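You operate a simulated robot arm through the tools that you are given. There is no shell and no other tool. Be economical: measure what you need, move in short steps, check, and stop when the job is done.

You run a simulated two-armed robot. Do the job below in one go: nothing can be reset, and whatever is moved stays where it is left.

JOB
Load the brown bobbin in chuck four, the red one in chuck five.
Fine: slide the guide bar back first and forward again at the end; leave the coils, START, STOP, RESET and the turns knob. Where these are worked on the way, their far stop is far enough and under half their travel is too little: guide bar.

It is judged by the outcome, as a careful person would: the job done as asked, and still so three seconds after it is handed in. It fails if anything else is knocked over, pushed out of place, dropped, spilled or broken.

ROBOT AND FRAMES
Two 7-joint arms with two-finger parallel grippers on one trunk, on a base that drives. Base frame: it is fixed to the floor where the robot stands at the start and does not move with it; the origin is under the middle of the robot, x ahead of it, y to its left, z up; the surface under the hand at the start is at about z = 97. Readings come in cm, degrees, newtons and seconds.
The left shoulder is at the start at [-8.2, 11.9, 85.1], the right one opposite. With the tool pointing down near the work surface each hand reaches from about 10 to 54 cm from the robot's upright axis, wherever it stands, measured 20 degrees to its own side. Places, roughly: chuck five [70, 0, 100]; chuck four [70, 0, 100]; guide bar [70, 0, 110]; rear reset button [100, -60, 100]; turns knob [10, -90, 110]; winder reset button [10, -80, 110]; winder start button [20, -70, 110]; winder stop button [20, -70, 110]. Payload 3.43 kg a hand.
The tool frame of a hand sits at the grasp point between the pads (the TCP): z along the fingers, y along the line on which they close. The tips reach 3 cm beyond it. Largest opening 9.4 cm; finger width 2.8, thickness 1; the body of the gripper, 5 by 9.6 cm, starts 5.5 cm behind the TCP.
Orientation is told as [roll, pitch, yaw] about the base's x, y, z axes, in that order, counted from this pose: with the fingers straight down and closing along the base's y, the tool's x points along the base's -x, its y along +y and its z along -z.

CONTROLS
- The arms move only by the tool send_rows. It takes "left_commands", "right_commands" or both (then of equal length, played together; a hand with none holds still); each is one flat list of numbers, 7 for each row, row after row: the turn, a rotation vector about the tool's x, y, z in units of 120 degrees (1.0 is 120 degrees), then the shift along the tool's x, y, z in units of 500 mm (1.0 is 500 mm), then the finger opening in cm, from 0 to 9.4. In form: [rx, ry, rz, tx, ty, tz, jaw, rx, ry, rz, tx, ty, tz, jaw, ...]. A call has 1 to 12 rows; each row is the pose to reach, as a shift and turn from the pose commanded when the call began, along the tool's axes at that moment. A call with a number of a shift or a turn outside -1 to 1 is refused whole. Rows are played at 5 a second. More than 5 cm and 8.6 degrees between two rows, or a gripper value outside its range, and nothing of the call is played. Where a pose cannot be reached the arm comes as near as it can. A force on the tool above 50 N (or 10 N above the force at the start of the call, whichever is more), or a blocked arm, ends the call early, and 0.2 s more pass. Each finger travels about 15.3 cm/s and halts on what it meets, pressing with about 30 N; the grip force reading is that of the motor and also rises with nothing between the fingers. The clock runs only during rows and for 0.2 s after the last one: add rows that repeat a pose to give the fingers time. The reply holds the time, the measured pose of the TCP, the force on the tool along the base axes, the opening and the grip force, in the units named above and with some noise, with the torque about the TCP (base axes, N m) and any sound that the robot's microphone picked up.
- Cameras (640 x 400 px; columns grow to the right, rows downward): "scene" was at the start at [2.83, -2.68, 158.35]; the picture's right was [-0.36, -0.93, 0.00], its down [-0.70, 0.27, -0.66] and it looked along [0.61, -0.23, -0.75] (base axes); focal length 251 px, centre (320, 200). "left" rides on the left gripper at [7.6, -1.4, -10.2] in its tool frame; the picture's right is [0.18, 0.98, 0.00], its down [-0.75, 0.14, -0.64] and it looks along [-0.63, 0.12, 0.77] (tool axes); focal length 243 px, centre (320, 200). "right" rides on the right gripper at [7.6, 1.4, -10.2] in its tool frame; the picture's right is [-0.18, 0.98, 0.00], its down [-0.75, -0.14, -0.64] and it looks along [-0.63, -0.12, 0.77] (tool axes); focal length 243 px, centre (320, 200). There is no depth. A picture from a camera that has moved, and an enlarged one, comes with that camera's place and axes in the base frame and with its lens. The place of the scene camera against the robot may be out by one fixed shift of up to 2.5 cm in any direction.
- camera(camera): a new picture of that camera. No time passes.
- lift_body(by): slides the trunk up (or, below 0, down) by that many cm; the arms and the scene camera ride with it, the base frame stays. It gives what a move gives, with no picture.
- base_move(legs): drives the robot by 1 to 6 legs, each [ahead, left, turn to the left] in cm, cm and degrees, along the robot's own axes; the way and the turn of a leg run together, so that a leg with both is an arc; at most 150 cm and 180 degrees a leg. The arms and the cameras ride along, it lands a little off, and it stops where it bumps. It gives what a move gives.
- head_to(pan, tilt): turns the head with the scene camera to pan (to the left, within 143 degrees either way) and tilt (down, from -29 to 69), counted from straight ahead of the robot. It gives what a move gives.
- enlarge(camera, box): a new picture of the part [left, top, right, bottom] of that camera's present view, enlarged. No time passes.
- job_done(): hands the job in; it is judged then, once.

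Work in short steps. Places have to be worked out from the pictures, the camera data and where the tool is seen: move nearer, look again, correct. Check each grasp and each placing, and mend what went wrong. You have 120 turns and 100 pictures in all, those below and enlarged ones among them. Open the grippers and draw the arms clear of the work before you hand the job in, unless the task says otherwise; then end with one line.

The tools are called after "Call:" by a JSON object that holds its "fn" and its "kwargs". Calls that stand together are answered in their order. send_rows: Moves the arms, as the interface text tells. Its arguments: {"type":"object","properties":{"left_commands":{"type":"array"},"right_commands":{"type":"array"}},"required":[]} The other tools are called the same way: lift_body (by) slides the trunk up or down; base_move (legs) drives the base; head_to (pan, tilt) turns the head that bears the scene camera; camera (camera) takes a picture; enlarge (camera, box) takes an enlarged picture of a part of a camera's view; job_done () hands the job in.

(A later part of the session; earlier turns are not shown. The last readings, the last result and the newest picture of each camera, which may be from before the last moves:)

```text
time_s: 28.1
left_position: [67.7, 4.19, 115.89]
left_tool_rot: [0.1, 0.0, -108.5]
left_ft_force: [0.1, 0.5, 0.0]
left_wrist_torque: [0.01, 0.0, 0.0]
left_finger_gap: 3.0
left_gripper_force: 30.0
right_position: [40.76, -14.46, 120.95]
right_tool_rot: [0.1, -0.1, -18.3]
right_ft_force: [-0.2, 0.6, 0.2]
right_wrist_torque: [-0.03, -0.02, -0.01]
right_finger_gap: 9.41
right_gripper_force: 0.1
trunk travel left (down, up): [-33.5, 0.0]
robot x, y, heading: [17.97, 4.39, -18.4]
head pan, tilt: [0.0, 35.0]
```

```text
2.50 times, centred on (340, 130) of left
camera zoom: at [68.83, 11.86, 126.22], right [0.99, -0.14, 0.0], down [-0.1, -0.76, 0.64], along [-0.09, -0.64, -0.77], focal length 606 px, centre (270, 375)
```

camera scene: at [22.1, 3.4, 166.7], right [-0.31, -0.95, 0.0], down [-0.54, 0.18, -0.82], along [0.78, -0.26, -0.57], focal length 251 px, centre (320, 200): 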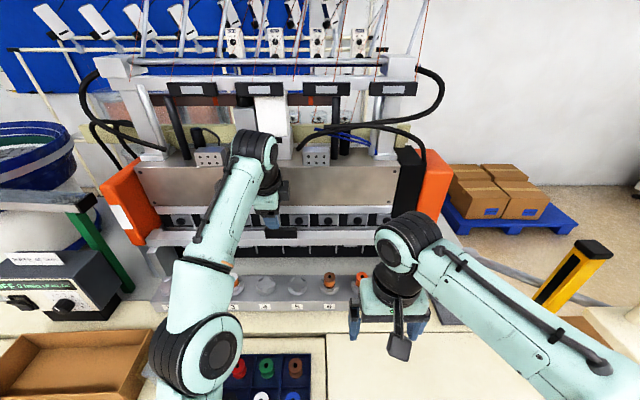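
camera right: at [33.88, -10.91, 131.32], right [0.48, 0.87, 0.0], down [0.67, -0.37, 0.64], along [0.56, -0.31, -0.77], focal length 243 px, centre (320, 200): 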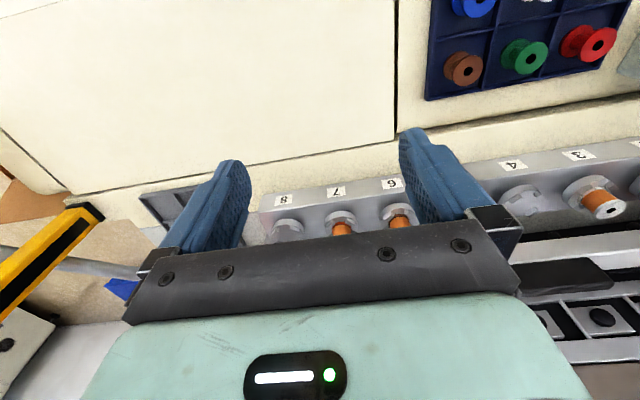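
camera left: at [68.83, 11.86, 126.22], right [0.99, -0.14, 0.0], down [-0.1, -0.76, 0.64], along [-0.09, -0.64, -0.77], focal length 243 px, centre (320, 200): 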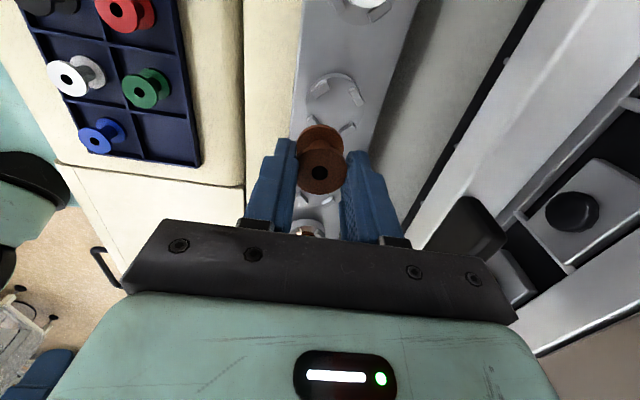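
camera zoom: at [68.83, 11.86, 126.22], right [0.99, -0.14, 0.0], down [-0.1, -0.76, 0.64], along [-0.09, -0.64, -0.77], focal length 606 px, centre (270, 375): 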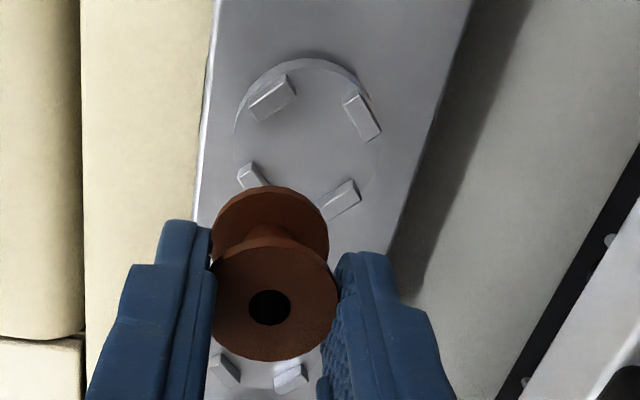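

Chuck four's centre is at about (n 64.5, l 25.2), bobbin now at (63.05, 25.1). I shift 1.45 cm ahead and come down to z≈110.

Call:
{"fn": "send_rows", "kwargs": {"left_commands": [0, 0, 0, 0.002, 0.029, 0, 2.5, 0, 0, 0, 0.002, 0.029, 0.06, 2.5, 0, 0, 0, 0.002, 0.029, 0.12, 2.5, 0, 0, 0, 0.002, 0.029, 0.12, 2.5]}}

Call:
{"fn": "enlarge", "kwargs": {"camera": "left", "box": [240, 40, 420, 220]}}

Call:
{"fn": "enlarge", "kwargs": {"camera": "scene", "box": [230, 230, 310, 300]}}

```text
time_s: 29.1
left_position: [69.04, 3.91, 110.02]
left_tool_rot: [0.1, -0.1, -108.5]
left_ft_force: [0.1, -0.3, -0.5]
left_wrist_torque: [0.0, 0.01, 0.01]
left_finger_gap: 2.97
left_gripper_force: 30.0
right_position: [40.71, -14.56, 121.02]
right_tool_rot: [0.0, 0.0, -18.3]
right_ft_force: [0.0, 0.7, -0.4]
right_wrist_torque: [-0.03, -0.02, 0.0]
right_finger_gap: 9.4
right_gripper_force: 0.1
trunk travel left (down, up): [-33.5, 0.0]
robot x, y, heading: [17.78, 4.84, -18.5]
head pan, tilt: [0.0, 35.0]
```

```text
2.22 times, centred on (330, 130) of left
camera zoom: at [70.15, 11.57, 120.37], right [0.99, -0.14, 0.0], down [-0.1, -0.76, 0.64], along [-0.09, -0.64, -0.77], focal length 539 px, centre (298, 356)
```

zoom: 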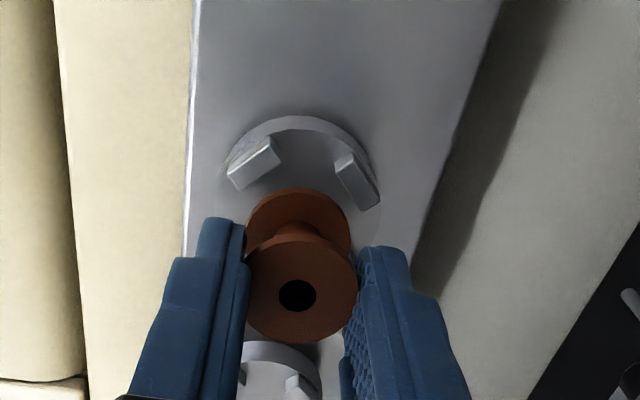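

```text
5.71 times, centred on (270, 265) of scene
camera zoom: at [22.13, 3.43, 166.71], right [-0.31, -0.95, 0.0], down [-0.54, 0.18, -0.82], along [0.78, -0.26, -0.57], focal length 1432 px, centre (606, -171)
```

zoom: 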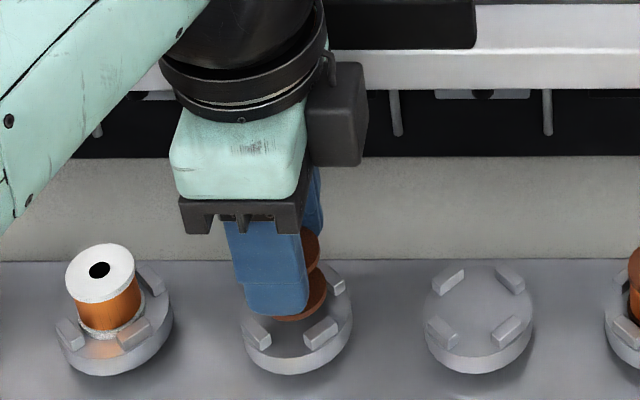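

Bobbin (64.4, 25.25) and chuck centre (64.38, 25.3) agree; jaw tops ~103.7. I lower in small steps to z≈107.8.

Call:
{"fn": "send_rows", "kwargs": {"left_commands": [0, 0, 0, 0, 0, 0.012, 2.5, 0, 0, 0, 0, 0, 0.024, 2.5, 0, 0, 0, 0, 0, 0.034, 2.5, 0, 0, 0, 0, 0, 0.044, 2.5, 0, 0, 0, 0, 0, 0.044, 2.5]}}

Call:
{"fn": "enlarge", "kwargs": {"camera": "left", "box": [240, 40, 420, 220]}}

Call:
{"fn": "enlarge", "kwargs": {"camera": "scene", "box": [230, 230, 310, 300]}}

```text
time_s: 30.3
left_position: [69.09, 3.74, 108.32]
left_tool_rot: [0.3, -0.1, -108.4]
left_ft_force: [2.7, -0.1, 28.9]
left_wrist_torque: [-0.01, 0.01, -0.05]
left_finger_gap: 2.98
left_gripper_force: 29.6
right_position: [40.64, -14.63, 121.1]
right_tool_rot: [0.1, -0.1, -18.3]
right_ft_force: [0.2, -0.4, 0.3]
right_wrist_torque: [0.0, 0.02, -0.02]
right_finger_gap: 9.42
right_gripper_force: 0.0
trunk travel left (down, up): [-33.5, 0.0]
robot x, y, heading: [18.05, 4.86, -18.6]
head pan, tilt: [0.0, 35.0]
```

```text
2.22 times, centred on (330, 130) of left
camera zoom: at [70.09, 11.48, 118.4], right [0.99, -0.13, 0.01], down [-0.11, -0.76, 0.64], along [-0.08, -0.64, -0.77], focal length 539 px, centre (298, 356)
```

zoom: 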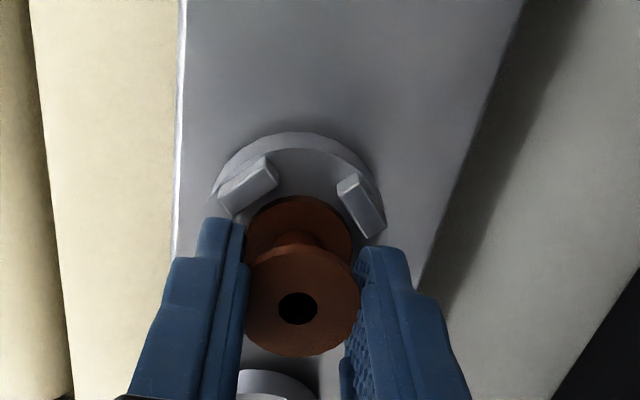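

```text
5.71 times, centred on (270, 265) of scene
camera zoom: at [21.9, 3.45, 166.72], right [-0.31, -0.95, 0.0], down [-0.54, 0.18, -0.82], along [0.78, -0.26, -0.57], focal length 1432 px, centre (606, -171)
```

zoom: 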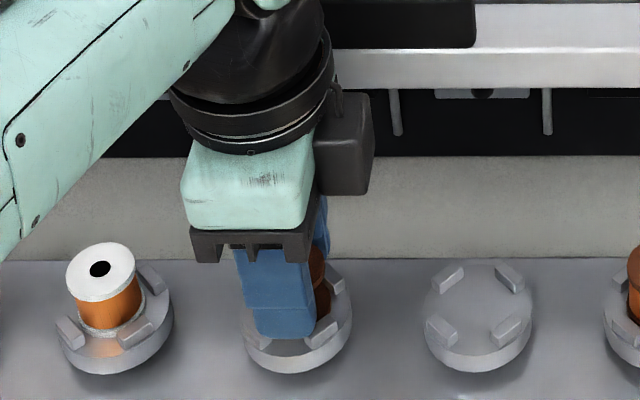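

There is contact at z≈108.3 with 29 N upward. I zoom in to see whether the flange is seated between the jaws or resting on one.

Call:
{"fn": "enlarge", "kwargs": {"camera": "left", "box": [290, 75, 360, 145]}}

Call:
{"fn": "enlarge", "kwargs": {"camera": "scene", "box": [235, 255, 285, 300]}}

```text
5.71 times, centred on (325, 110) of left
camera zoom: at [70.09, 11.48, 118.4], right [0.99, -0.13, 0.01], down [-0.11, -0.76, 0.64], along [-0.08, -0.64, -0.77], focal length 1386 px, centre (291, 714)
```

zoom: 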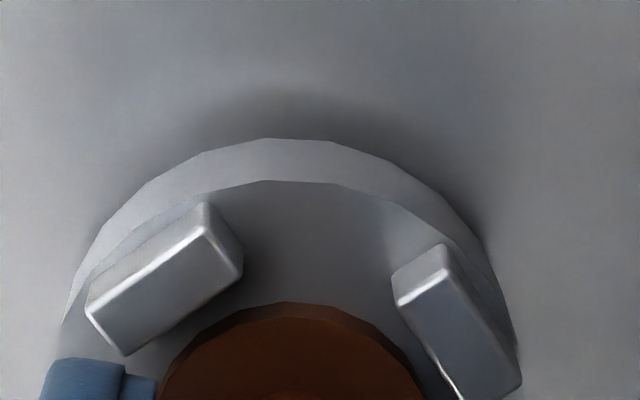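

```text
8.89 times, centred on (260, 278) of scene
camera zoom: at [21.9, 3.45, 166.72], right [-0.31, -0.95, 0.0], down [-0.54, 0.18, -0.82], along [0.78, -0.26, -0.57], focal length 2227 px, centre (853, -489)
```

zoom: 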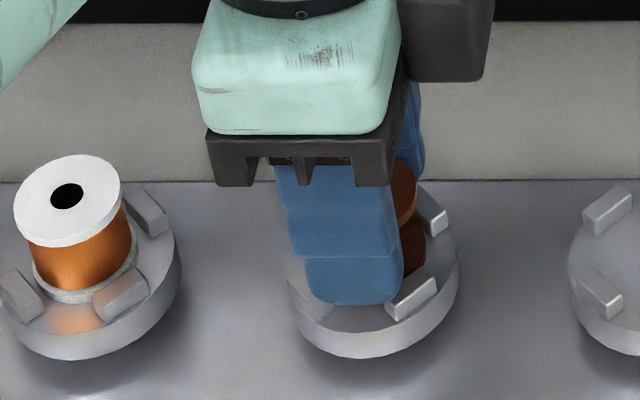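

The flange sits between the jaws on the disc face, with clearance visible on both sides. I relieve the pressure, open to 5 cm, and inspect before withdrawing.

Call:
{"fn": "send_rows", "kwargs": {"left_commands": [0, 0, 0, 0, 0, -0.01, 2.5, 0, 0, 0, 0, 0, -0.01, 4, 0, 0, 0, 0, 0, -0.01, 5, 0, 0, 0, 0, 0, -0.01, 5]}}

Call:
{"fn": "enlarge", "kwargs": {"camera": "left", "box": [240, 40, 420, 220]}}

```text
time_s: 31.3
left_position: [69.01, 3.76, 108.37]
left_tool_rot: [0.0, -0.1, -108.4]
left_ft_force: [0.2, -0.3, -0.1]
left_wrist_torque: [-0.01, 0.01, 0.03]
left_finger_gap: 4.99
left_gripper_force: 0.1
right_position: [40.57, -14.62, 121.0]
right_tool_rot: [0.1, 0.1, -18.3]
right_ft_force: [0.9, -0.2, -0.5]
right_wrist_torque: [0.02, -0.01, 0.01]
right_finger_gap: 9.43
right_gripper_force: 0.1
trunk travel left (down, up): [-33.5, 0.0]
robot x, y, heading: [18.43, 4.67, -18.3]
head pan, tilt: [0.0, 35.0]
```

```text
2.22 times, centred on (330, 130) of left
camera zoom: at [70.21, 11.52, 118.55], right [0.99, -0.14, 0.0], down [-0.1, -0.76, 0.64], along [-0.09, -0.64, -0.77], focal length 539 px, centre (298, 356)
```

zoom: 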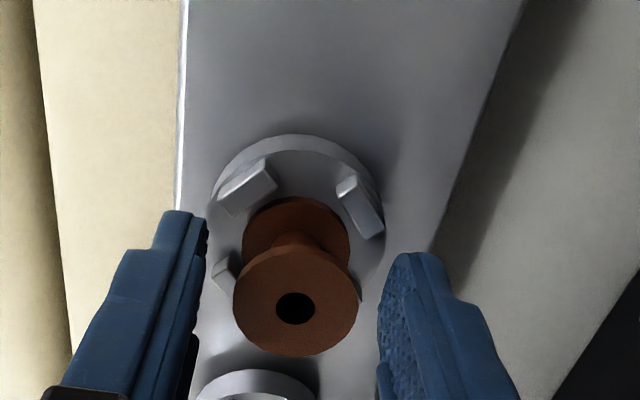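

The bobbin stands upright. I raise the hand 14 cm and check from both cameras.

Call:
{"fn": "send_rows", "kwargs": {"left_commands": [0, 0, 0, 0, 0, -0.04, 5, 0, 0, 0, 0, 0, -0.12, 5, 0, 0, 0, 0, 0, -0.2, 5, 0, 0, 0, 0, 0, -0.24, 5]}}

Call:
{"fn": "enlarge", "kwargs": {"camera": "scene", "box": [210, 240, 350, 320]}}

Call:
{"fn": "enlarge", "kwargs": {"camera": "left", "box": [240, 40, 420, 220]}}

```text
time_s: 32.3
left_position: [69.17, 3.8, 120.48]
left_tool_rot: [0.0, 0.0, -108.5]
left_ft_force: [0.4, 0.7, -0.4]
left_wrist_torque: [0.0, -0.01, 0.01]
left_finger_gap: 5.0
left_gripper_force: 0.1
right_position: [40.76, -14.52, 121.03]
right_tool_rot: [0.0, 0.0, -18.3]
right_ft_force: [-0.1, -0.7, -0.4]
right_wrist_torque: [-0.01, -0.03, 0.01]
right_finger_gap: 9.42
right_gripper_force: 0.1
trunk travel left (down, up): [-33.5, 0.0]
robot x, y, heading: [18.11, 4.53, -18.3]
head pan, tilt: [0.0, 35.0]
```

```text
4.57 times, centred on (280, 280) of scene
camera zoom: at [22.13, 3.42, 166.7], right [-0.31, -0.95, 0.0], down [-0.54, 0.18, -0.82], along [0.78, -0.26, -0.57], focal length 1146 px, centre (503, -166)
```

zoom: 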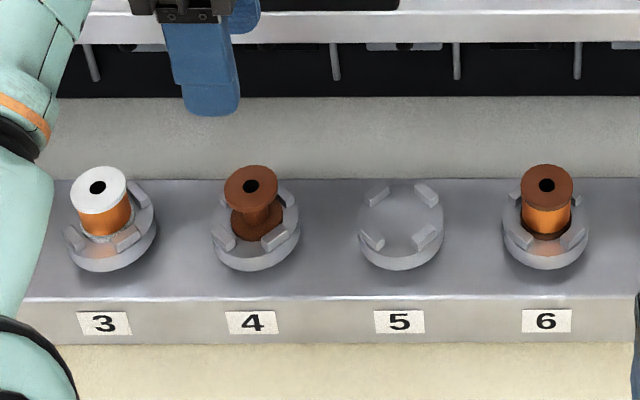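

```text
2.22 times, centred on (330, 130) of left
camera zoom: at [70.23, 11.49, 130.65], right [0.99, -0.14, 0.0], down [-0.1, -0.76, 0.64], along [-0.09, -0.64, -0.77], focal length 539 px, centre (298, 356)
```

zoom: 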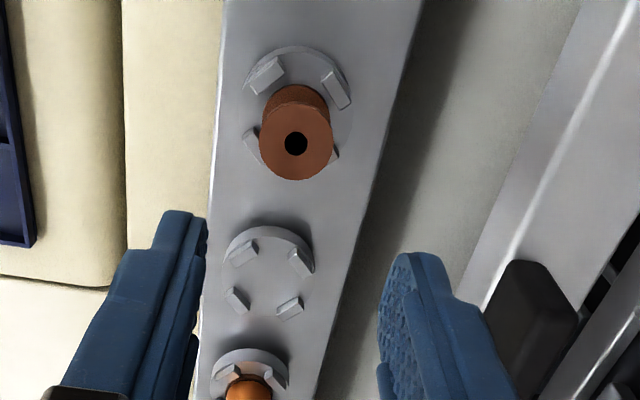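

Brown is seated in chuck four just like the neighbours (same height, centred). Now to the red bobbin, estimated at (n 44.9, l 28.9).

Call:
{"fn": "send_rows", "kwargs": {"left_commands": [0, 0, 0, 0.014, -0.08, 0, 5.2, 0, 0, 0, 0.028, -0.16, 0, 5.2, 0, 0, 0, 0.042, -0.24, 0, 5.2, 0, 0, 0, 0.056, -0.32, 0, 5.2, 0, 0, 0, 0.068, -0.39, 0.06, 5.2, 0, 0, 0, 0.068, -0.39, 0.12, 5.2, 0, 0, 0, 0.068, -0.39, 0.12, 5.2]}}

Call:
{"fn": "camera", "kwargs": {"camera": "left"}}

```text
time_s: 33.9
left_position: [51.61, 13.3, 114.58]
left_tool_rot: [0.0, 0.0, -108.3]
left_ft_force: [0.2, 0.8, 0.2]
left_wrist_torque: [-0.03, 0.02, -0.02]
left_finger_gap: 5.19
left_gripper_force: 0.0
right_position: [40.68, -14.57, 121.04]
right_tool_rot: [0.0, 0.0, -18.3]
right_ft_force: [0.0, 0.5, -0.3]
right_wrist_torque: [0.01, -0.01, -0.02]
right_finger_gap: 9.4
right_gripper_force: 0.1
trunk travel left (down, up): [-33.5, 0.0]
robot x, y, heading: [18.28, 4.41, -18.2]
head pan, tilt: [0.0, 35.0]
```

```text
56 pictures are left
camera left: at [52.65, 21.06, 124.78], right [0.99, -0.13, 0.0], down [-0.1, -0.76, 0.64], along [-0.09, -0.64, -0.77], focal length 243 px, centre (320, 200)
```

left: 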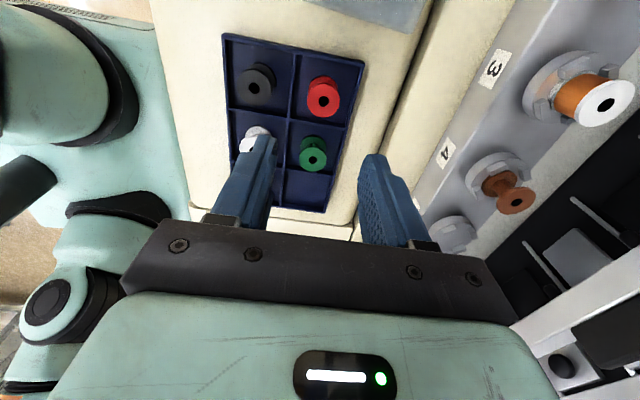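

Red at (45.08, 28.97), hand at (44.8, 28.9). I correct 0.3 cm, descend to z≈102.2 and close.

Call:
{"fn": "send_rows", "kwargs": {"left_commands": [0, 0, 0, -0.002, 0.006, 0.07, 5.2, 0, 0, 0, -0.002, 0.006, 0.14, 5.2, 0, 0, 0, -0.002, 0.006, 0.2, 5.2, 0, 0, 0, -0.002, 0.006, 0.248, 5.2, 0, 0, 0, -0.002, 0.006, 0.248, 5.2, 0, 0, 0, -0.002, 0.006, 0.248, 4, 0, 0, 0, -0.002, 0.006, 0.248, 2.5, 0, 0, 0, -0.002, 0.006, 0.248, 2.5]}}

Call:
{"fn": "camera", "kwargs": {"camera": "left"}}

```text
time_s: 35.7
left_position: [51.76, 13.07, 102.0]
left_tool_rot: [0.1, 0.1, -108.4]
left_ft_force: [0.0, 0.0, 0.2]
left_wrist_torque: [0.0, 0.0, -0.04]
left_finger_gap: 3.02
left_gripper_force: 29.8
right_position: [40.58, -14.64, 120.99]
right_tool_rot: [0.0, 0.0, -18.3]
right_ft_force: [-0.3, -0.6, -0.4]
right_wrist_torque: [0.02, 0.05, -0.01]
right_finger_gap: 9.4
right_gripper_force: 0.0
trunk travel left (down, up): [-33.5, 0.0]
robot x, y, heading: [17.89, 4.81, -18.5]
head pan, tilt: [0.0, 35.0]
```

```text
55 pictures are left
camera left: at [52.92, 20.79, 112.18], right [0.99, -0.14, 0.0], down [-0.1, -0.76, 0.64], along [-0.09, -0.64, -0.77], focal length 243 px, centre (320, 200)
```

left: 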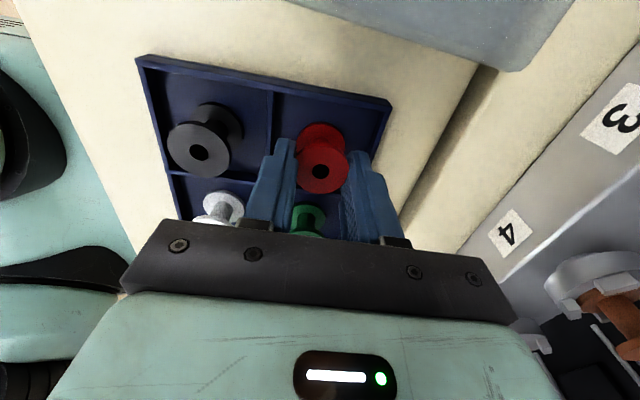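

Red gripped (3.02 cm). I lift 14 cm and carry it above chuck five (target n≈64.3, l≈16.2).

Call:
{"fn": "send_rows", "kwargs": {"left_commands": [0, 0, 0, 0, 0, -0.09, 2.5, 0, 0, 0, 0, 0, -0.18, 2.5, 0, 0, 0, 0, 0, -0.28, 2.5, 0, 0, 0, -0.045, 0.06, -0.28, 2.5, 0, 0, 0, -0.09, 0.12, -0.28, 2.5, 0, 0, 0, -0.135, 0.18, -0.28, 2.5, 0, 0, 0, -0.18, 0.25, -0.28, 2.5, 0, 0, 0, -0.22, 0.32, -0.28, 2.5, 0, 0, 0, -0.25, 0.386, -0.28, 2.5, 0, 0, 0, -0.25, 0.386, -0.28, 2.5]}}

Call:
{"fn": "enlarge", "kwargs": {"camera": "left", "box": [240, 40, 420, 220]}}

```text
time_s: 37.9
left_position: [66.23, -5.0, 116.17]
left_tool_rot: [0.0, 0.0, -108.4]
left_ft_force: [1.1, 0.0, -0.1]
left_wrist_torque: [-0.01, -0.01, -0.02]
left_finger_gap: 2.99
left_gripper_force: 30.0
right_position: [40.68, -14.62, 121.09]
right_tool_rot: [0.0, -0.1, -18.4]
right_ft_force: [0.1, -0.7, 0.2]
right_wrist_torque: [0.0, 0.0, -0.03]
right_finger_gap: 9.41
right_gripper_force: 0.2
trunk travel left (down, up): [-33.5, 0.0]
robot x, y, heading: [18.11, 4.68, -18.4]
head pan, tilt: [0.0, 35.0]
```

```text
2.22 times, centred on (330, 130) of left
camera zoom: at [67.3, 2.7, 126.4], right [0.99, -0.14, 0.0], down [-0.1, -0.76, 0.64], along [-0.09, -0.64, -0.77], focal length 539 px, centre (298, 356)
```

zoom: 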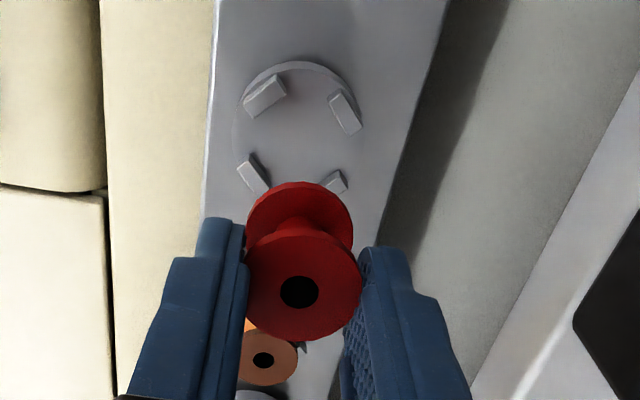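

Chuck five's centre reads (64.5, 16.4); bobbin at (64.5, 16.2). I shift 0.2 cm left and descend to z≈110.

Call:
{"fn": "send_rows", "kwargs": {"left_commands": [0, 0, 0, 0.004, 0, 0, 2.5, 0, 0, 0, 0.004, 0, 0.06, 2.5, 0, 0, 0, 0.004, 0, 0.124, 2.5, 0, 0, 0, 0.004, 0, 0.124, 2.5]}}

Call:
{"fn": "enlarge", "kwargs": {"camera": "left", "box": [240, 40, 420, 220]}}

Call:
{"fn": "enlarge", "kwargs": {"camera": "scene", "box": [260, 240, 330, 300]}}

```text
time_s: 38.9
left_position: [66.42, -4.7, 109.82]
left_tool_rot: [0.0, 0.0, -108.3]
left_ft_force: [-0.1, -0.4, -0.2]
left_wrist_torque: [-0.01, 0.01, 0.01]
left_finger_gap: 2.98
left_gripper_force: 30.0
right_position: [40.72, -14.55, 121.11]
right_tool_rot: [0.0, 0.0, -18.2]
right_ft_force: [-0.2, -1.2, 0.0]
right_wrist_torque: [0.0, 0.01, 0.01]
right_finger_gap: 9.42
right_gripper_force: 0.1
trunk travel left (down, up): [-33.5, 0.0]
robot x, y, heading: [18.29, 4.31, -18.5]
head pan, tilt: [0.0, 35.0]
```

```text
2.22 times, centred on (330, 130) of left
camera zoom: at [67.56, 2.93, 120.1], right [0.99, -0.13, 0.0], down [-0.1, -0.76, 0.64], along [-0.09, -0.64, -0.77], focal length 539 px, centre (298, 356)
```

zoom: 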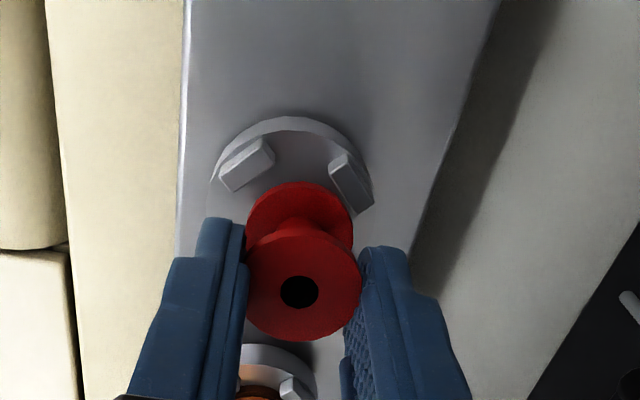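

```text
6.67 times, centred on (295, 270) of scene
camera zoom: at [22.12, 3.44, 166.7], right [-0.31, -0.95, 0.0], down [-0.54, 0.18, -0.82], along [0.78, -0.26, -0.57], focal length 1670 px, centre (487, -267)
```

zoom: 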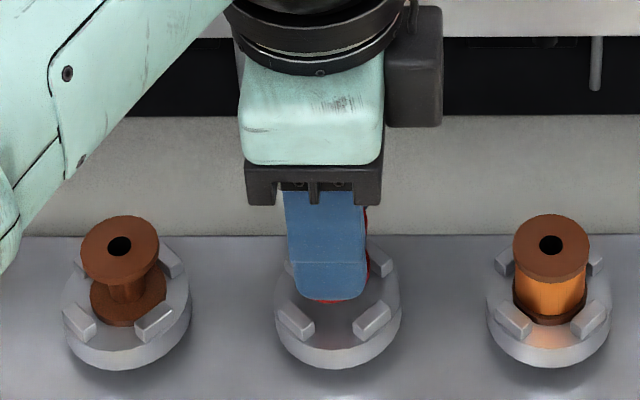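

Compared with the brown approach, the red is ~0.25 cm too far back relative to the jaws. I correct that and lower until contact.

Call:
{"fn": "send_rows", "kwargs": {"left_commands": [0, 0, 0, 0, -0.005, 0, 2.5, 0, 0, 0, 0, -0.005, 0.012, 2.5, 0, 0, 0, 0, -0.005, 0.024, 2.5, 0, 0, 0, 0, -0.005, 0.034, 2.5, 0, 0, 0, 0, -0.005, 0.038, 2.5, 0, 0, 0, 0, -0.005, 0.038, 2.5]}}

Call:
{"fn": "enlarge", "kwargs": {"camera": "left", "box": [240, 40, 420, 220]}}

```text
time_s: 40.3
left_position: [66.12, -4.75, 108.15]
left_tool_rot: [0.4, -0.1, -108.3]
left_ft_force: [6.0, -1.3, 26.9]
left_wrist_torque: [-0.02, -0.24, -0.01]
left_finger_gap: 3.0
left_gripper_force: 29.8
right_position: [40.62, -14.54, 121.13]
right_tool_rot: [0.0, -0.1, -18.2]
right_ft_force: [0.6, -0.6, 0.1]
right_wrist_torque: [-0.02, -0.01, -0.01]
right_finger_gap: 9.4
right_gripper_force: 0.1
trunk travel left (down, up): [-33.5, 0.0]
robot x, y, heading: [18.24, 4.51, -18.4]
head pan, tilt: [0.0, 35.0]
```

```text
2.22 times, centred on (330, 130) of left
camera zoom: at [67.17, 3.0, 118.38], right [0.99, -0.13, 0.01], down [-0.11, -0.76, 0.64], along [-0.08, -0.64, -0.76], focal length 539 px, centre (298, 356)
```

zoom: 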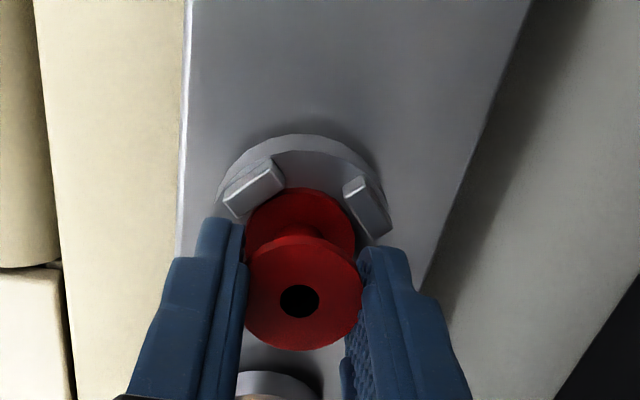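

Height matches the brown's seating, but the flange seems pressed toward the front-left jaw. I lift 0.6 cm, shift 0.15 cm back and 0.2 cm right, and lower again.

Call:
{"fn": "send_rows", "kwargs": {"left_commands": [0, 0, 0, 0, 0, -0.018, 2.5, 0, 0, 0, -0.004, 0.003, -0.018, 2.5, 0, 0, 0, -0.004, 0.003, -0.006, 2.5, 0, 0, 0, -0.004, 0.003, 0, 2.5, 0, 0, 0, -0.004, 0.003, 0, 2.5]}}

Call:
{"fn": "enlarge", "kwargs": {"camera": "left", "box": [240, 40, 420, 220]}}

```text
time_s: 41.5
left_position: [66.15, -5.01, 108.16]
left_tool_rot: [0.3, -0.1, -108.4]
left_ft_force: [-0.1, -0.3, 15.0]
left_wrist_torque: [0.05, 0.02, 0.01]
left_finger_gap: 3.02
left_gripper_force: 30.0
right_position: [40.6, -14.49, 121.08]
right_tool_rot: [0.0, -0.2, -18.3]
right_ft_force: [0.2, 0.7, 0.1]
right_wrist_torque: [-0.02, -0.01, 0.0]
right_finger_gap: 9.38
right_gripper_force: 0.1
trunk travel left (down, up): [-33.5, 0.0]
robot x, y, heading: [17.85, 4.94, -18.3]
head pan, tilt: [0.0, 35.0]
```

```text
2.22 times, centred on (330, 130) of left
camera zoom: at [67.24, 2.78, 118.31], right [0.99, -0.13, 0.0], down [-0.11, -0.76, 0.64], along [-0.08, -0.64, -0.77], focal length 539 px, centre (298, 356)
```

zoom: 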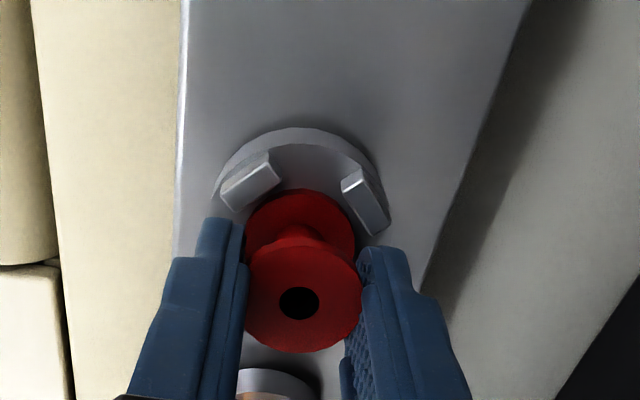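

Lateral force and torque are gone, so it's seated cleanly. I relieve pressure, open, and withdraw.

Call:
{"fn": "send_rows", "kwargs": {"left_commands": [0, 0, 0, 0, 0, -0.004, 2.5, 0, 0, 0, 0, 0, -0.004, 4, 0, 0, 0, 0, 0, -0.004, 5, 0, 0, 0, 0, 0, -0.004, 5, 0, 0, 0, 0, 0, -0.06, 5, 0, 0, 0, 0, 0, -0.14, 5, 0, 0, 0, 0, 0, -0.22, 5, 0, 0, 0, 0, 0, -0.24, 5]}}

Call:
{"fn": "enlarge", "kwargs": {"camera": "scene", "box": [210, 240, 350, 320]}}

Call:
{"fn": "enlarge", "kwargs": {"camera": "left", "box": [240, 0, 420, 180]}}

```text
time_s: 43.3
left_position: [66.05, -4.82, 120.03]
left_tool_rot: [0.1, -0.1, -108.5]
left_ft_force: [0.7, 0.2, -0.2]
left_wrist_torque: [0.0, 0.02, -0.03]
left_finger_gap: 4.99
left_gripper_force: 0.2
right_position: [40.71, -14.57, 121.0]
right_tool_rot: [0.0, 0.0, -18.3]
right_ft_force: [-1.0, 0.0, -0.4]
right_wrist_torque: [-0.03, 0.01, -0.01]
right_finger_gap: 9.42
right_gripper_force: 0.1
trunk travel left (down, up): [-33.5, 0.0]
robot x, y, heading: [18.13, 4.76, -18.3]
head pan, tilt: [0.0, 35.0]
```

```text
4.57 times, centred on (280, 280) of scene
camera zoom: at [22.14, 3.43, 166.7], right [-0.31, -0.95, 0.0], down [-0.54, 0.18, -0.82], along [0.78, -0.26, -0.57], focal length 1146 px, centre (503, -166)
```

zoom: 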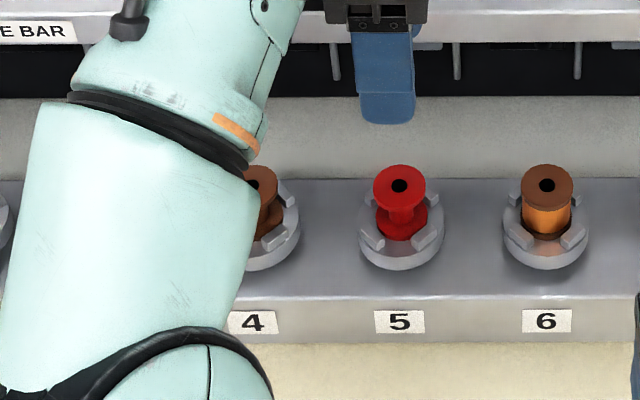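

```text
2.22 times, centred on (330, 90) of left
camera zoom: at [67.13, 2.81, 130.28], right [0.99, -0.14, 0.0], down [-0.1, -0.76, 0.64], along [-0.09, -0.64, -0.77], focal length 539 px, centre (298, 444)
```

zoom: 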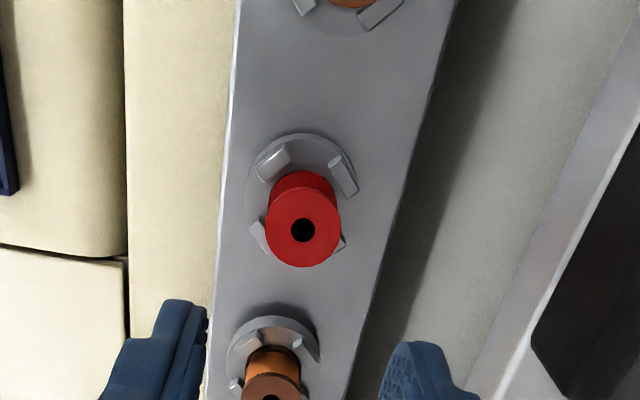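

Both bobbins are seated well. Now I return to the handle: rise, tilt 24.3° and go to the pose I withdrew to earlier, with jaws at 6.5.

Call:
{"fn": "send_rows", "kwargs": {"left_commands": [0, 0, 0, 0, 0, -0.08, 6.5, -0.0506, 0, 0, 0.0255, 0.005, -0.11, 6.5, -0.101, 0, 0, 0.051, 0.02, -0.13, 6.5, -0.152, 0, 0, 0.077, 0.05, -0.15, 6.5, -0.2025, 0, 0, 0.102, 0.094, -0.154, 6.5, -0.2025, 0, 0, 0.102, 0.094, -0.154, 6.5]}}

Call:
{"fn": "camera", "kwargs": {"camera": "left"}}

```text
time_s: 44.7
left_position: [72.2, -1.62, 127.61]
left_tool_rot: [24.3, -0.1, -108.5]
left_ft_force: [0.3, 0.3, -1.3]
left_wrist_torque: [0.0, 0.02, 0.0]
left_finger_gap: 6.5
left_gripper_force: 0.1
left hand out of reach, approached as far as the arm can: row 1, 2, 3
right_position: [40.64, -14.59, 120.99]
right_tool_rot: [0.0, -0.1, -18.2]
right_ft_force: [-0.3, 0.6, 0.4]
right_wrist_torque: [0.01, -0.01, 0.0]
right_finger_gap: 9.4
right_gripper_force: 0.1
trunk travel left (down, up): [-33.5, 0.0]
robot x, y, heading: [18.08, 4.74, -18.4]
head pan, tilt: [0.0, 35.0]
```

```text
47 pictures are left
camera left: at [69.43, 7.35, 136.4], right [0.91, -0.11, 0.4], down [-0.37, -0.67, 0.64], along [0.2, -0.73, -0.65], focal length 243 px, centre (320, 200)
```

left: 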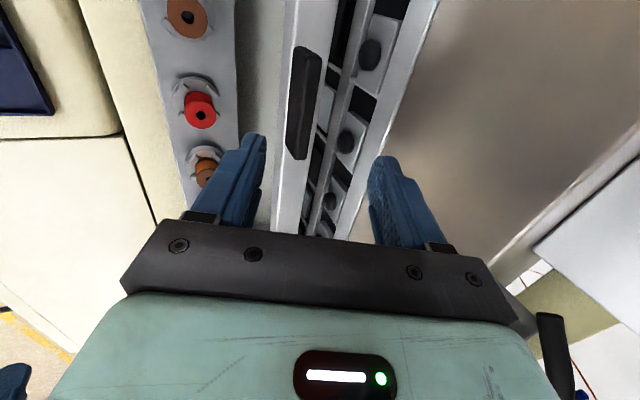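

Handle is now at n≈71.6 (9 cm travel), again between the fingers. I re-enter along the finger axis, biased 0.9 cm forward so the front finger clears.

Call:
{"fn": "send_rows", "kwargs": {"left_commands": [0, 0, 0, 0.01, -0.018, 0, 6.5, 0, 0, 0, 0.01, -0.018, 0.07, 6.5, 0, 0, 0, 0.01, -0.018, 0.13, 6.5, 0, 0, 0, 0.01, -0.018, 0.185, 6.5, 0, 0, 0, 0.01, -0.018, 0.185, 6.5]}}

Call:
{"fn": "camera", "kwargs": {"camera": "left"}}

```text
time_s: 45.8
left_position: [76.46, -2.55, 122.44]
left_tool_rot: [25.5, -0.4, -108.6]
left_ft_force: [-16.2, 3.7, 20.1]
left_wrist_torque: [0.62, 1.0, 0.07]
left_finger_gap: 6.9
left_gripper_force: 3.5
left hand out of reach, approached as far as the arm can: row 1, 2, 3, 4, 5
right_position: [40.36, -14.49, 121.1]
right_tool_rot: [0.0, -0.1, -18.4]
right_ft_force: [0.3, -0.1, -0.7]
right_wrist_torque: [0.0, 0.0, -0.02]
right_finger_gap: 9.4
right_gripper_force: 0.0
trunk travel left (down, up): [-33.5, 0.0]
robot x, y, heading: [17.81, 4.65, -18.6]
head pan, tilt: [0.0, 35.0]
stopped in row 5 (left hand): the force on the tool passed its limit at 60 N (the readings are from after the stop); the commanded pose is now the measured one
```

```text
46 pictures are left
camera left: at [73.53, 6.5, 130.96], right [0.9, -0.1, 0.42], down [-0.38, -0.66, 0.65], along [0.21, -0.74, -0.64], focal length 243 px, centre (320, 200)
```

left: 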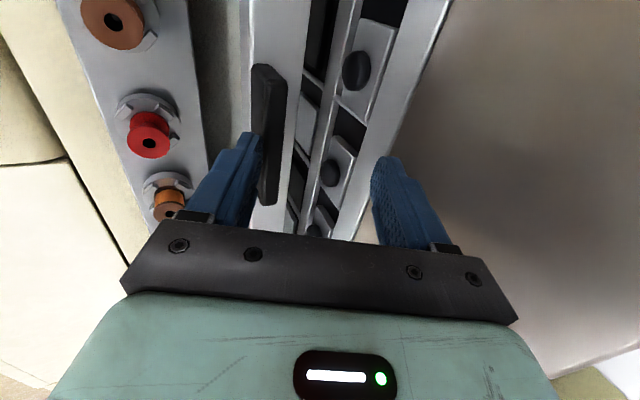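

The arm deviated (out-of-reach branch) and the front finger pressed on the handle. I back off up and toward the robot first.

Call:
{"fn": "send_rows", "kwargs": {"left_commands": [0, 0, 0, 0, 0.005, -0.03, 6.5, 0, 0, 0, 0, 0.015, -0.08, 6.5, 0, 0, 0, 0, 0.005, -0.13, 6.5, 0, 0, 0, 0, -0.05, -0.156, 6.5, 0, 0, 0, 0, -0.11, -0.185, 6.5, 0, 0, 0, 0, -0.17, -0.214, 6.5]}}

Call:
{"fn": "camera", "kwargs": {"camera": "scene"}}

```text
time_s: 47.2
left_position: [69.13, -0.68, 131.62]
left_tool_rot: [25.0, -0.2, -108.4]
left_ft_force: [-0.1, -0.5, 0.1]
left_wrist_torque: [0.0, -0.03, 0.03]
left_finger_gap: 6.51
left_gripper_force: 0.0
left hand out of reach, approached as far as the arm can: row 2, 3, 4, 5, 6
right_position: [40.57, -14.56, 121.05]
right_tool_rot: [0.0, 0.1, -18.4]
right_ft_force: [0.0, 0.0, -0.4]
right_wrist_torque: [0.0, -0.02, -0.01]
right_finger_gap: 9.42
right_gripper_force: 0.1
trunk travel left (down, up): [-33.5, 0.0]
robot x, y, heading: [18.16, 4.71, -18.2]
head pan, tilt: [0.0, 35.0]
```

```text
45 pictures are left
camera scene: at [22.09, 3.45, 166.7], right [-0.31, -0.95, 0.0], down [-0.54, 0.18, -0.82], along [0.78, -0.26, -0.57], focal length 251 px, centre (320, 200)
```

scene: 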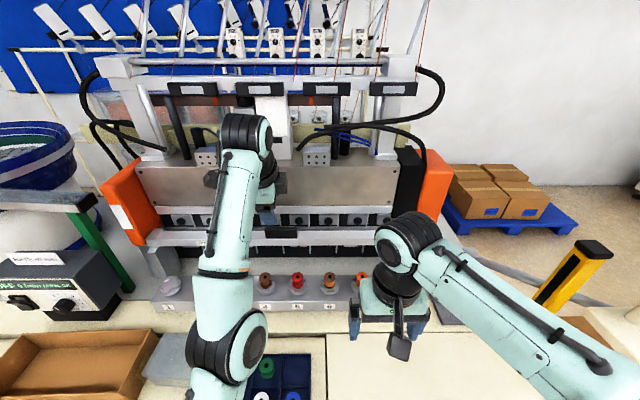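

I was at the arm's reach ceiling (z too high). I drop to z≈125 at n≈60, well in front of the handle, to regain a clean configuration.

Call:
{"fn": "send_rows", "kwargs": {"left_commands": [0, 0, 0, 0, -0.05, -0.0, 6.5, 0, 0, 0, 0, -0.1, 0.02, 6.5, 0, 0, 0, 0, -0.14, 0.05, 6.5, 0, 0, 0, 0, -0.161, 0.0706, 6.5, 0, 0, 0, 0, -0.161, 0.0706, 6.5]}}

```text
time_s: 48.4
left_position: [68.97, -1.23, 131.5]
left_tool_rot: [25.1, -0.3, -108.3]
left_ft_force: [-0.9, 0.1, 1.1]
left_wrist_torque: [0.01, 0.0, -0.02]
left_finger_gap: 6.5
left_gripper_force: 0.0
left hand out of reach, approached as far as the arm can: row 1, 2, 3, 4, 5
right_position: [40.71, -14.5, 120.99]
right_tool_rot: [-0.1, -0.1, -18.2]
right_ft_force: [0.2, -0.3, 0.0]
right_wrist_torque: [-0.01, 0.02, -0.01]
right_finger_gap: 9.41
right_gripper_force: 0.0
trunk travel left (down, up): [-33.5, 0.0]
robot x, y, heading: [17.88, 4.54, -18.2]
head pan, tilt: [0.0, 35.0]
```

No motion: the arm is stuck in a limit configuration. I try untilting gradually while retreating, to unlock it.

Call:
{"fn": "send_rows", "kwargs": {"left_commands": [0.05, 0, 0, 0, -0.05, -0.02, 6.5, 0.1, 0, 0, 0, -0.1, -0.04, 6.5, 0.15, 0, 0, 0, -0.15, -0.06, 6.5, 0.208, 0, 0, 0, -0.2, -0.08, 6.5, 0.208, 0, 0, 0, -0.25, -0.1, 6.5, 0.208, 0, 0, 0, -0.25, -0.1, 6.5]}}

Call:
{"fn": "camera", "kwargs": {"camera": "scene"}}

```text
time_s: 49.8
left_position: [55.98, 2.91, 130.31]
left_tool_rot: [0.1, -0.2, -108.4]
left_ft_force: [-0.2, -0.7, 0.0]
left_wrist_torque: [0.04, 0.05, 0.02]
left_finger_gap: 6.47
left_gripper_force: 0.1
left hand out of reach, approached as far as the arm can: row 1, 4
right_position: [40.74, -14.73, 121.02]
right_tool_rot: [0.0, 0.1, -18.3]
right_ft_force: [-0.3, -0.1, 0.0]
right_wrist_torque: [0.01, -0.02, 0.01]
right_finger_gap: 9.4
right_gripper_force: 0.1
trunk travel left (down, up): [-33.5, 0.0]
robot x, y, heading: [18.09, 4.67, -18.6]
head pan, tilt: [0.0, 35.0]
```

```text
44 pictures are left
camera scene: at [22.22, 3.33, 166.7], right [-0.31, -0.95, 0.0], down [-0.55, 0.18, -0.82], along [0.78, -0.26, -0.57], focal length 251 px, centre (320, 200)
```

scene: 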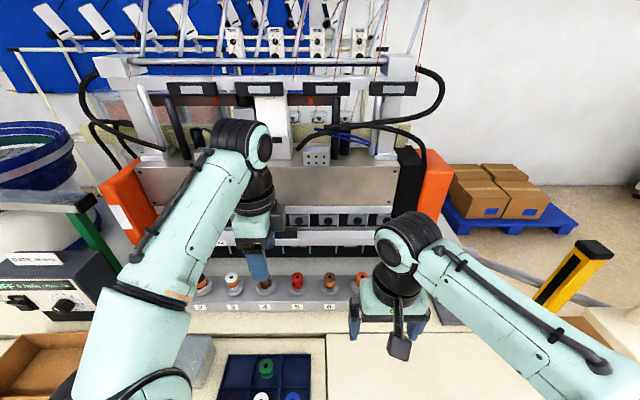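

Unlocked. I re-tilt to 25° while moving to n≈58, z≈125 (the configuration that worked before).

Call:
{"fn": "send_rows", "kwargs": {"left_commands": [0, 0, 0, 0, 0, 0.08, 6, -0.05, 0, 0, 0.01, 0.03, 0.106, 6, -0.1, 0, 0, 0.02, 0.06, 0.106, 6, -0.15, 0, 0, 0.02, 0.09, 0.106, 6, -0.208, 0, 0, 0.02, 0.116, 0.106, 6, -0.208, 0, 0, 0.02, 0.116, 0.106, 6]}}

```text
time_s: 51.2
left_position: [61.95, 2.12, 125.25]
left_tool_rot: [25.3, -0.2, -108.4]
left_ft_force: [-0.1, -0.1, -0.7]
left_wrist_torque: [0.01, 0.02, -0.02]
left_finger_gap: 6.01
left_gripper_force: 0.1
right_position: [40.71, -14.54, 121.0]
right_tool_rot: [-0.1, 0.0, -18.3]
right_ft_force: [0.7, -0.3, 0.3]
right_wrist_torque: [-0.02, -0.03, -0.01]
right_finger_gap: 9.4
right_gripper_force: 0.0
trunk travel left (down, up): [-33.5, 0.0]
robot x, y, heading: [17.75, 4.96, -18.4]
head pan, tilt: [0.0, 35.0]
```

Clean. Now forward to n≈70.5 at z≈124.5, the rear finger passing over the handle.

Call:
{"fn": "send_rows", "kwargs": {"left_commands": [0, 0, 0, 0, 0.055, 0.03, 6, 0, 0, 0, 0, 0.11, 0.06, 6, 0, 0, 0, 0, 0.165, 0.09, 6, 0, 0, 0, 0, 0.218, 0.1186, 6, 0, 0, 0, 0, 0.218, 0.1186, 6]}}

Call:
{"fn": "camera", "kwargs": {"camera": "left"}}

```text
time_s: 52.4
left_position: [73.5, -1.74, 124.49]
left_tool_rot: [25.2, -0.3, -108.4]
left_ft_force: [0.1, 0.4, 0.0]
left_wrist_torque: [0.0, 0.01, 0.02]
left_finger_gap: 6.02
left_gripper_force: 0.1
right_position: [40.65, -14.5, 121.02]
right_tool_rot: [0.0, 0.1, -18.3]
right_ft_force: [0.2, 0.0, -0.6]
right_wrist_torque: [0.0, -0.01, 0.02]
right_finger_gap: 9.4
right_gripper_force: 0.1
trunk travel left (down, up): [-33.5, 0.0]
robot x, y, heading: [17.69, 5.1, -18.3]
head pan, tilt: [0.0, 35.0]
```

```text
43 pictures are left
camera left: at [70.65, 7.3, 133.01], right [0.9, -0.1, 0.42], down [-0.37, -0.67, 0.64], along [0.21, -0.74, -0.64], focal length 243 px, centre (320, 200)
```

left: 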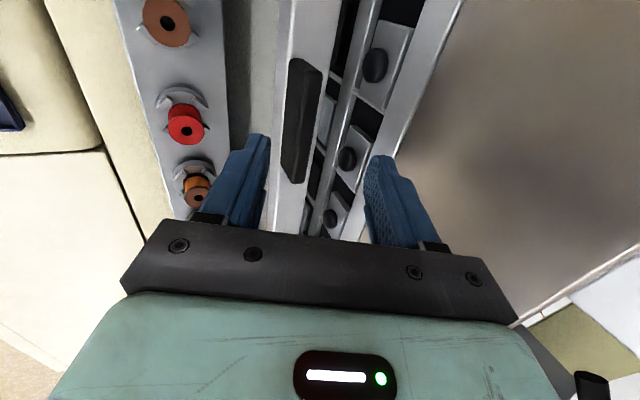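

Reached as commanded; the plate is between the fingers with room both sides. I descend 5.7 cm to z≈118.8.

Call:
{"fn": "send_rows", "kwargs": {"left_commands": [0, 0, 0, 0, -0.016, 0.034, 6, 0, 0, 0, 0, -0.032, 0.068, 6, 0, 0, 0, 0, -0.0486, 0.103, 6, 0, 0, 0, 0, -0.0486, 0.103, 6]}}

Call:
{"fn": "camera", "kwargs": {"camera": "left"}}

```text
time_s: 53.4
left_position: [73.48, -1.74, 118.54]
left_tool_rot: [25.2, -0.3, -108.4]
left_ft_force: [0.8, -0.6, -0.3]
left_wrist_torque: [-0.01, 0.0, 0.0]
left_finger_gap: 6.0
left_gripper_force: 0.0
right_position: [40.76, -14.48, 121.01]
right_tool_rot: [-0.1, 0.0, -18.4]
right_ft_force: [-0.5, -1.2, -0.3]
right_wrist_torque: [0.0, -0.01, 0.0]
right_finger_gap: 9.38
right_gripper_force: 0.0
trunk travel left (down, up): [-33.5, 0.0]
robot x, y, heading: [17.91, 4.65, -18.3]
head pan, tilt: [0.0, 35.0]
```

```text
42 pictures are left
camera left: at [70.63, 7.28, 127.2], right [0.9, -0.1, 0.42], down [-0.38, -0.67, 0.64], along [0.21, -0.74, -0.64], focal length 243 px, centre (320, 200)
```

left: 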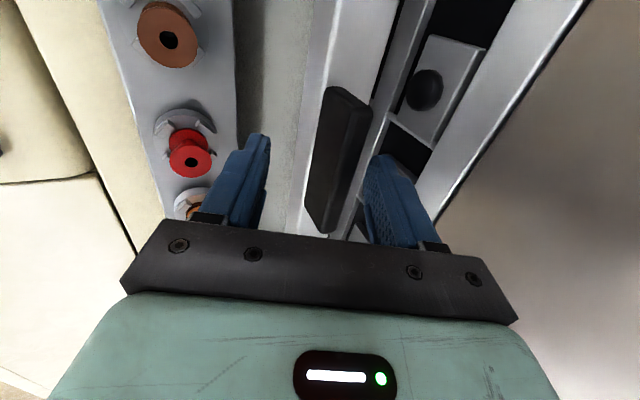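

In place. I close to 3.1 cm and draw the bar forward up to 9 cm; contact force will show the front stop.

Call:
{"fn": "send_rows", "kwargs": {"left_commands": [0, 0, 0, 0, 0, 0, 4.5, 0, 0, 0, 0, 0, 0, 3.1, 0, 0, 0, 0, -0.0181, -0.0085, 3.1, 0, 0, 0, 0, -0.0362, -0.017, 3.1, 0, 0, 0, 0, -0.0543, -0.0256, 3.1, 0, 0, 0, 0, -0.0724, -0.0341, 3.1, 0, 0, 0, 0, -0.0905, -0.0426, 3.1, 0, 0, 0, 0, -0.1086, -0.0511, 3.1, 0, 0, 0, 0, -0.1267, -0.0596, 3.1, 0, 0, 0, 0, -0.1448, -0.0682, 3.1, 0, 0, 0, 0, -0.1538, -0.0724, 3.1, 0, 0, 0, 0, -0.1629, -0.0767, 3.1]}}

Call:
{"fn": "camera", "kwargs": {"camera": "left"}}

Call:
{"fn": "enlarge", "kwargs": {"camera": "scene", "box": [160, 180, 400, 330]}}

```text
time_s: 56.0
left_position: [65.3, 1.06, 118.8]
left_tool_rot: [25.2, -0.3, -108.4]
left_ft_force: [9.8, -2.6, 0.5]
left_wrist_torque: [0.01, -0.04, 0.2]
left_finger_gap: 3.58
left_gripper_force: 4.8
right_position: [40.98, -14.62, 121.06]
right_tool_rot: [0.0, 0.1, -18.3]
right_ft_force: [0.4, -0.2, -0.2]
right_wrist_torque: [0.0, 0.01, -0.02]
right_finger_gap: 9.4
right_gripper_force: 0.0
trunk travel left (down, up): [-33.5, 0.0]
robot x, y, heading: [18.08, 4.46, -18.3]
head pan, tilt: [0.0, 35.0]
```

```text
41 pictures are left
camera left: at [62.38, 10.05, 127.37], right [0.9, -0.1, 0.42], down [-0.38, -0.67, 0.64], along [0.21, -0.74, -0.64], focal length 243 px, centre (320, 200)
```

left: 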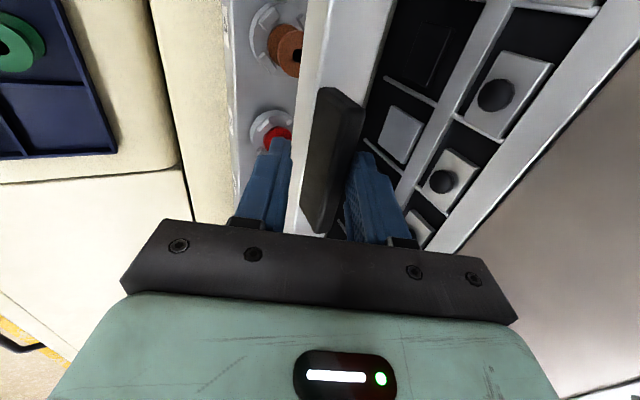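

```text
2.67 times, centred on (280, 255) of scene
camera zoom: at [22.36, 3.39, 166.71], right [-0.31, -0.95, 0.0], down [-0.55, 0.18, -0.82], along [0.78, -0.26, -0.57], focal length 668 px, centre (427, 53)
```

zoom: 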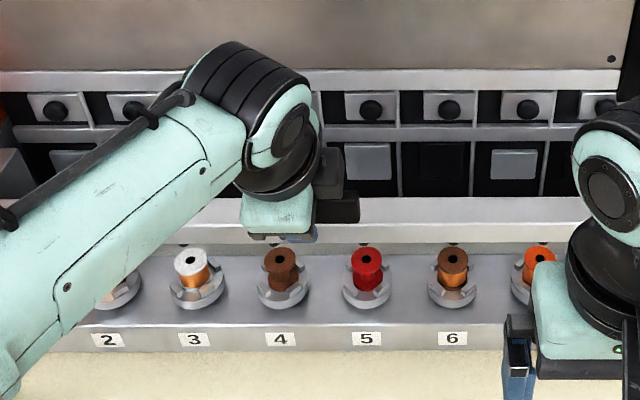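

The bar is fully forward at its original place. I open to 5.2, rise vertically 4.5 cm clear of the handle, then retreat toward the robot.

Call:
{"fn": "send_rows", "kwargs": {"left_commands": [0, 0, 0, 0, 0, 0, 5.2, 0, 0, 0, 0, 0, 0, 5.2, 0, 0, 0, 0, 0.013, -0.027, 5.2, 0, 0, 0, 0, 0.026, -0.054, 5.2, 0, 0, 0, 0, 0.0383, -0.0815, 5.2, 0, 0, 0, 0, -0.034, -0.116, 5.2, 0, 0, 0, 0, -0.107, -0.15, 5.2, 0, 0, 0, 0, -0.18, -0.184, 5.2, 0, 0, 0, 0, -0.252, -0.218, 5.2]}}

Call:
{"fn": "camera", "kwargs": {"camera": "scene"}}

Call:
{"fn": "enlarge", "kwargs": {"camera": "scene", "box": [200, 200, 360, 320]}}

```text
time_s: 58.0
left_position: [49.63, 6.47, 123.29]
left_tool_rot: [25.2, -0.3, -108.3]
left_ft_force: [0.0, -0.8, 0.2]
left_wrist_torque: [0.01, -0.03, -0.04]
left_finger_gap: 5.19
left_gripper_force: 0.1
right_position: [40.6, -14.53, 121.14]
right_tool_rot: [0.0, -0.1, -18.3]
right_ft_force: [-0.7, 0.4, -1.2]
right_wrist_torque: [0.04, 0.01, 0.04]
right_finger_gap: 9.4
right_gripper_force: 0.1
trunk travel left (down, up): [-33.5, 0.0]
robot x, y, heading: [18.04, 4.65, -18.4]
head pan, tilt: [0.0, 35.0]
```

```text
39 pictures are left
camera scene: at [21.98, 3.53, 166.7], right [-0.31, -0.95, 0.0], down [-0.54, 0.18, -0.82], along [0.78, -0.26, -0.57], focal length 251 px, centre (320, 200)
```

scene: 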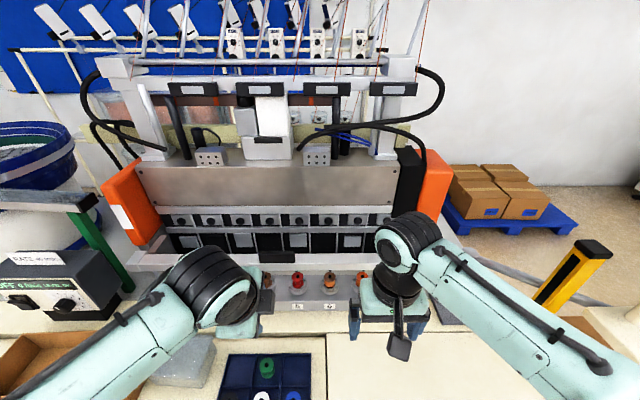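

```text
3.33 times, centred on (280, 260) of scene
camera zoom: at [21.98, 3.53, 166.7], right [-0.31, -0.95, 0.0], down [-0.54, 0.18, -0.82], along [0.78, -0.26, -0.57], focal length 835 px, centre (453, 0)
```

zoom: 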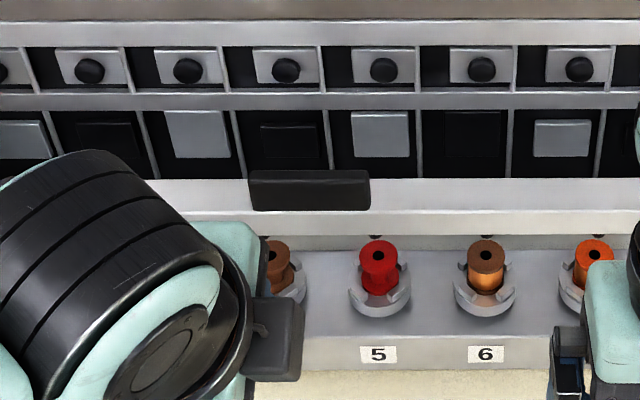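

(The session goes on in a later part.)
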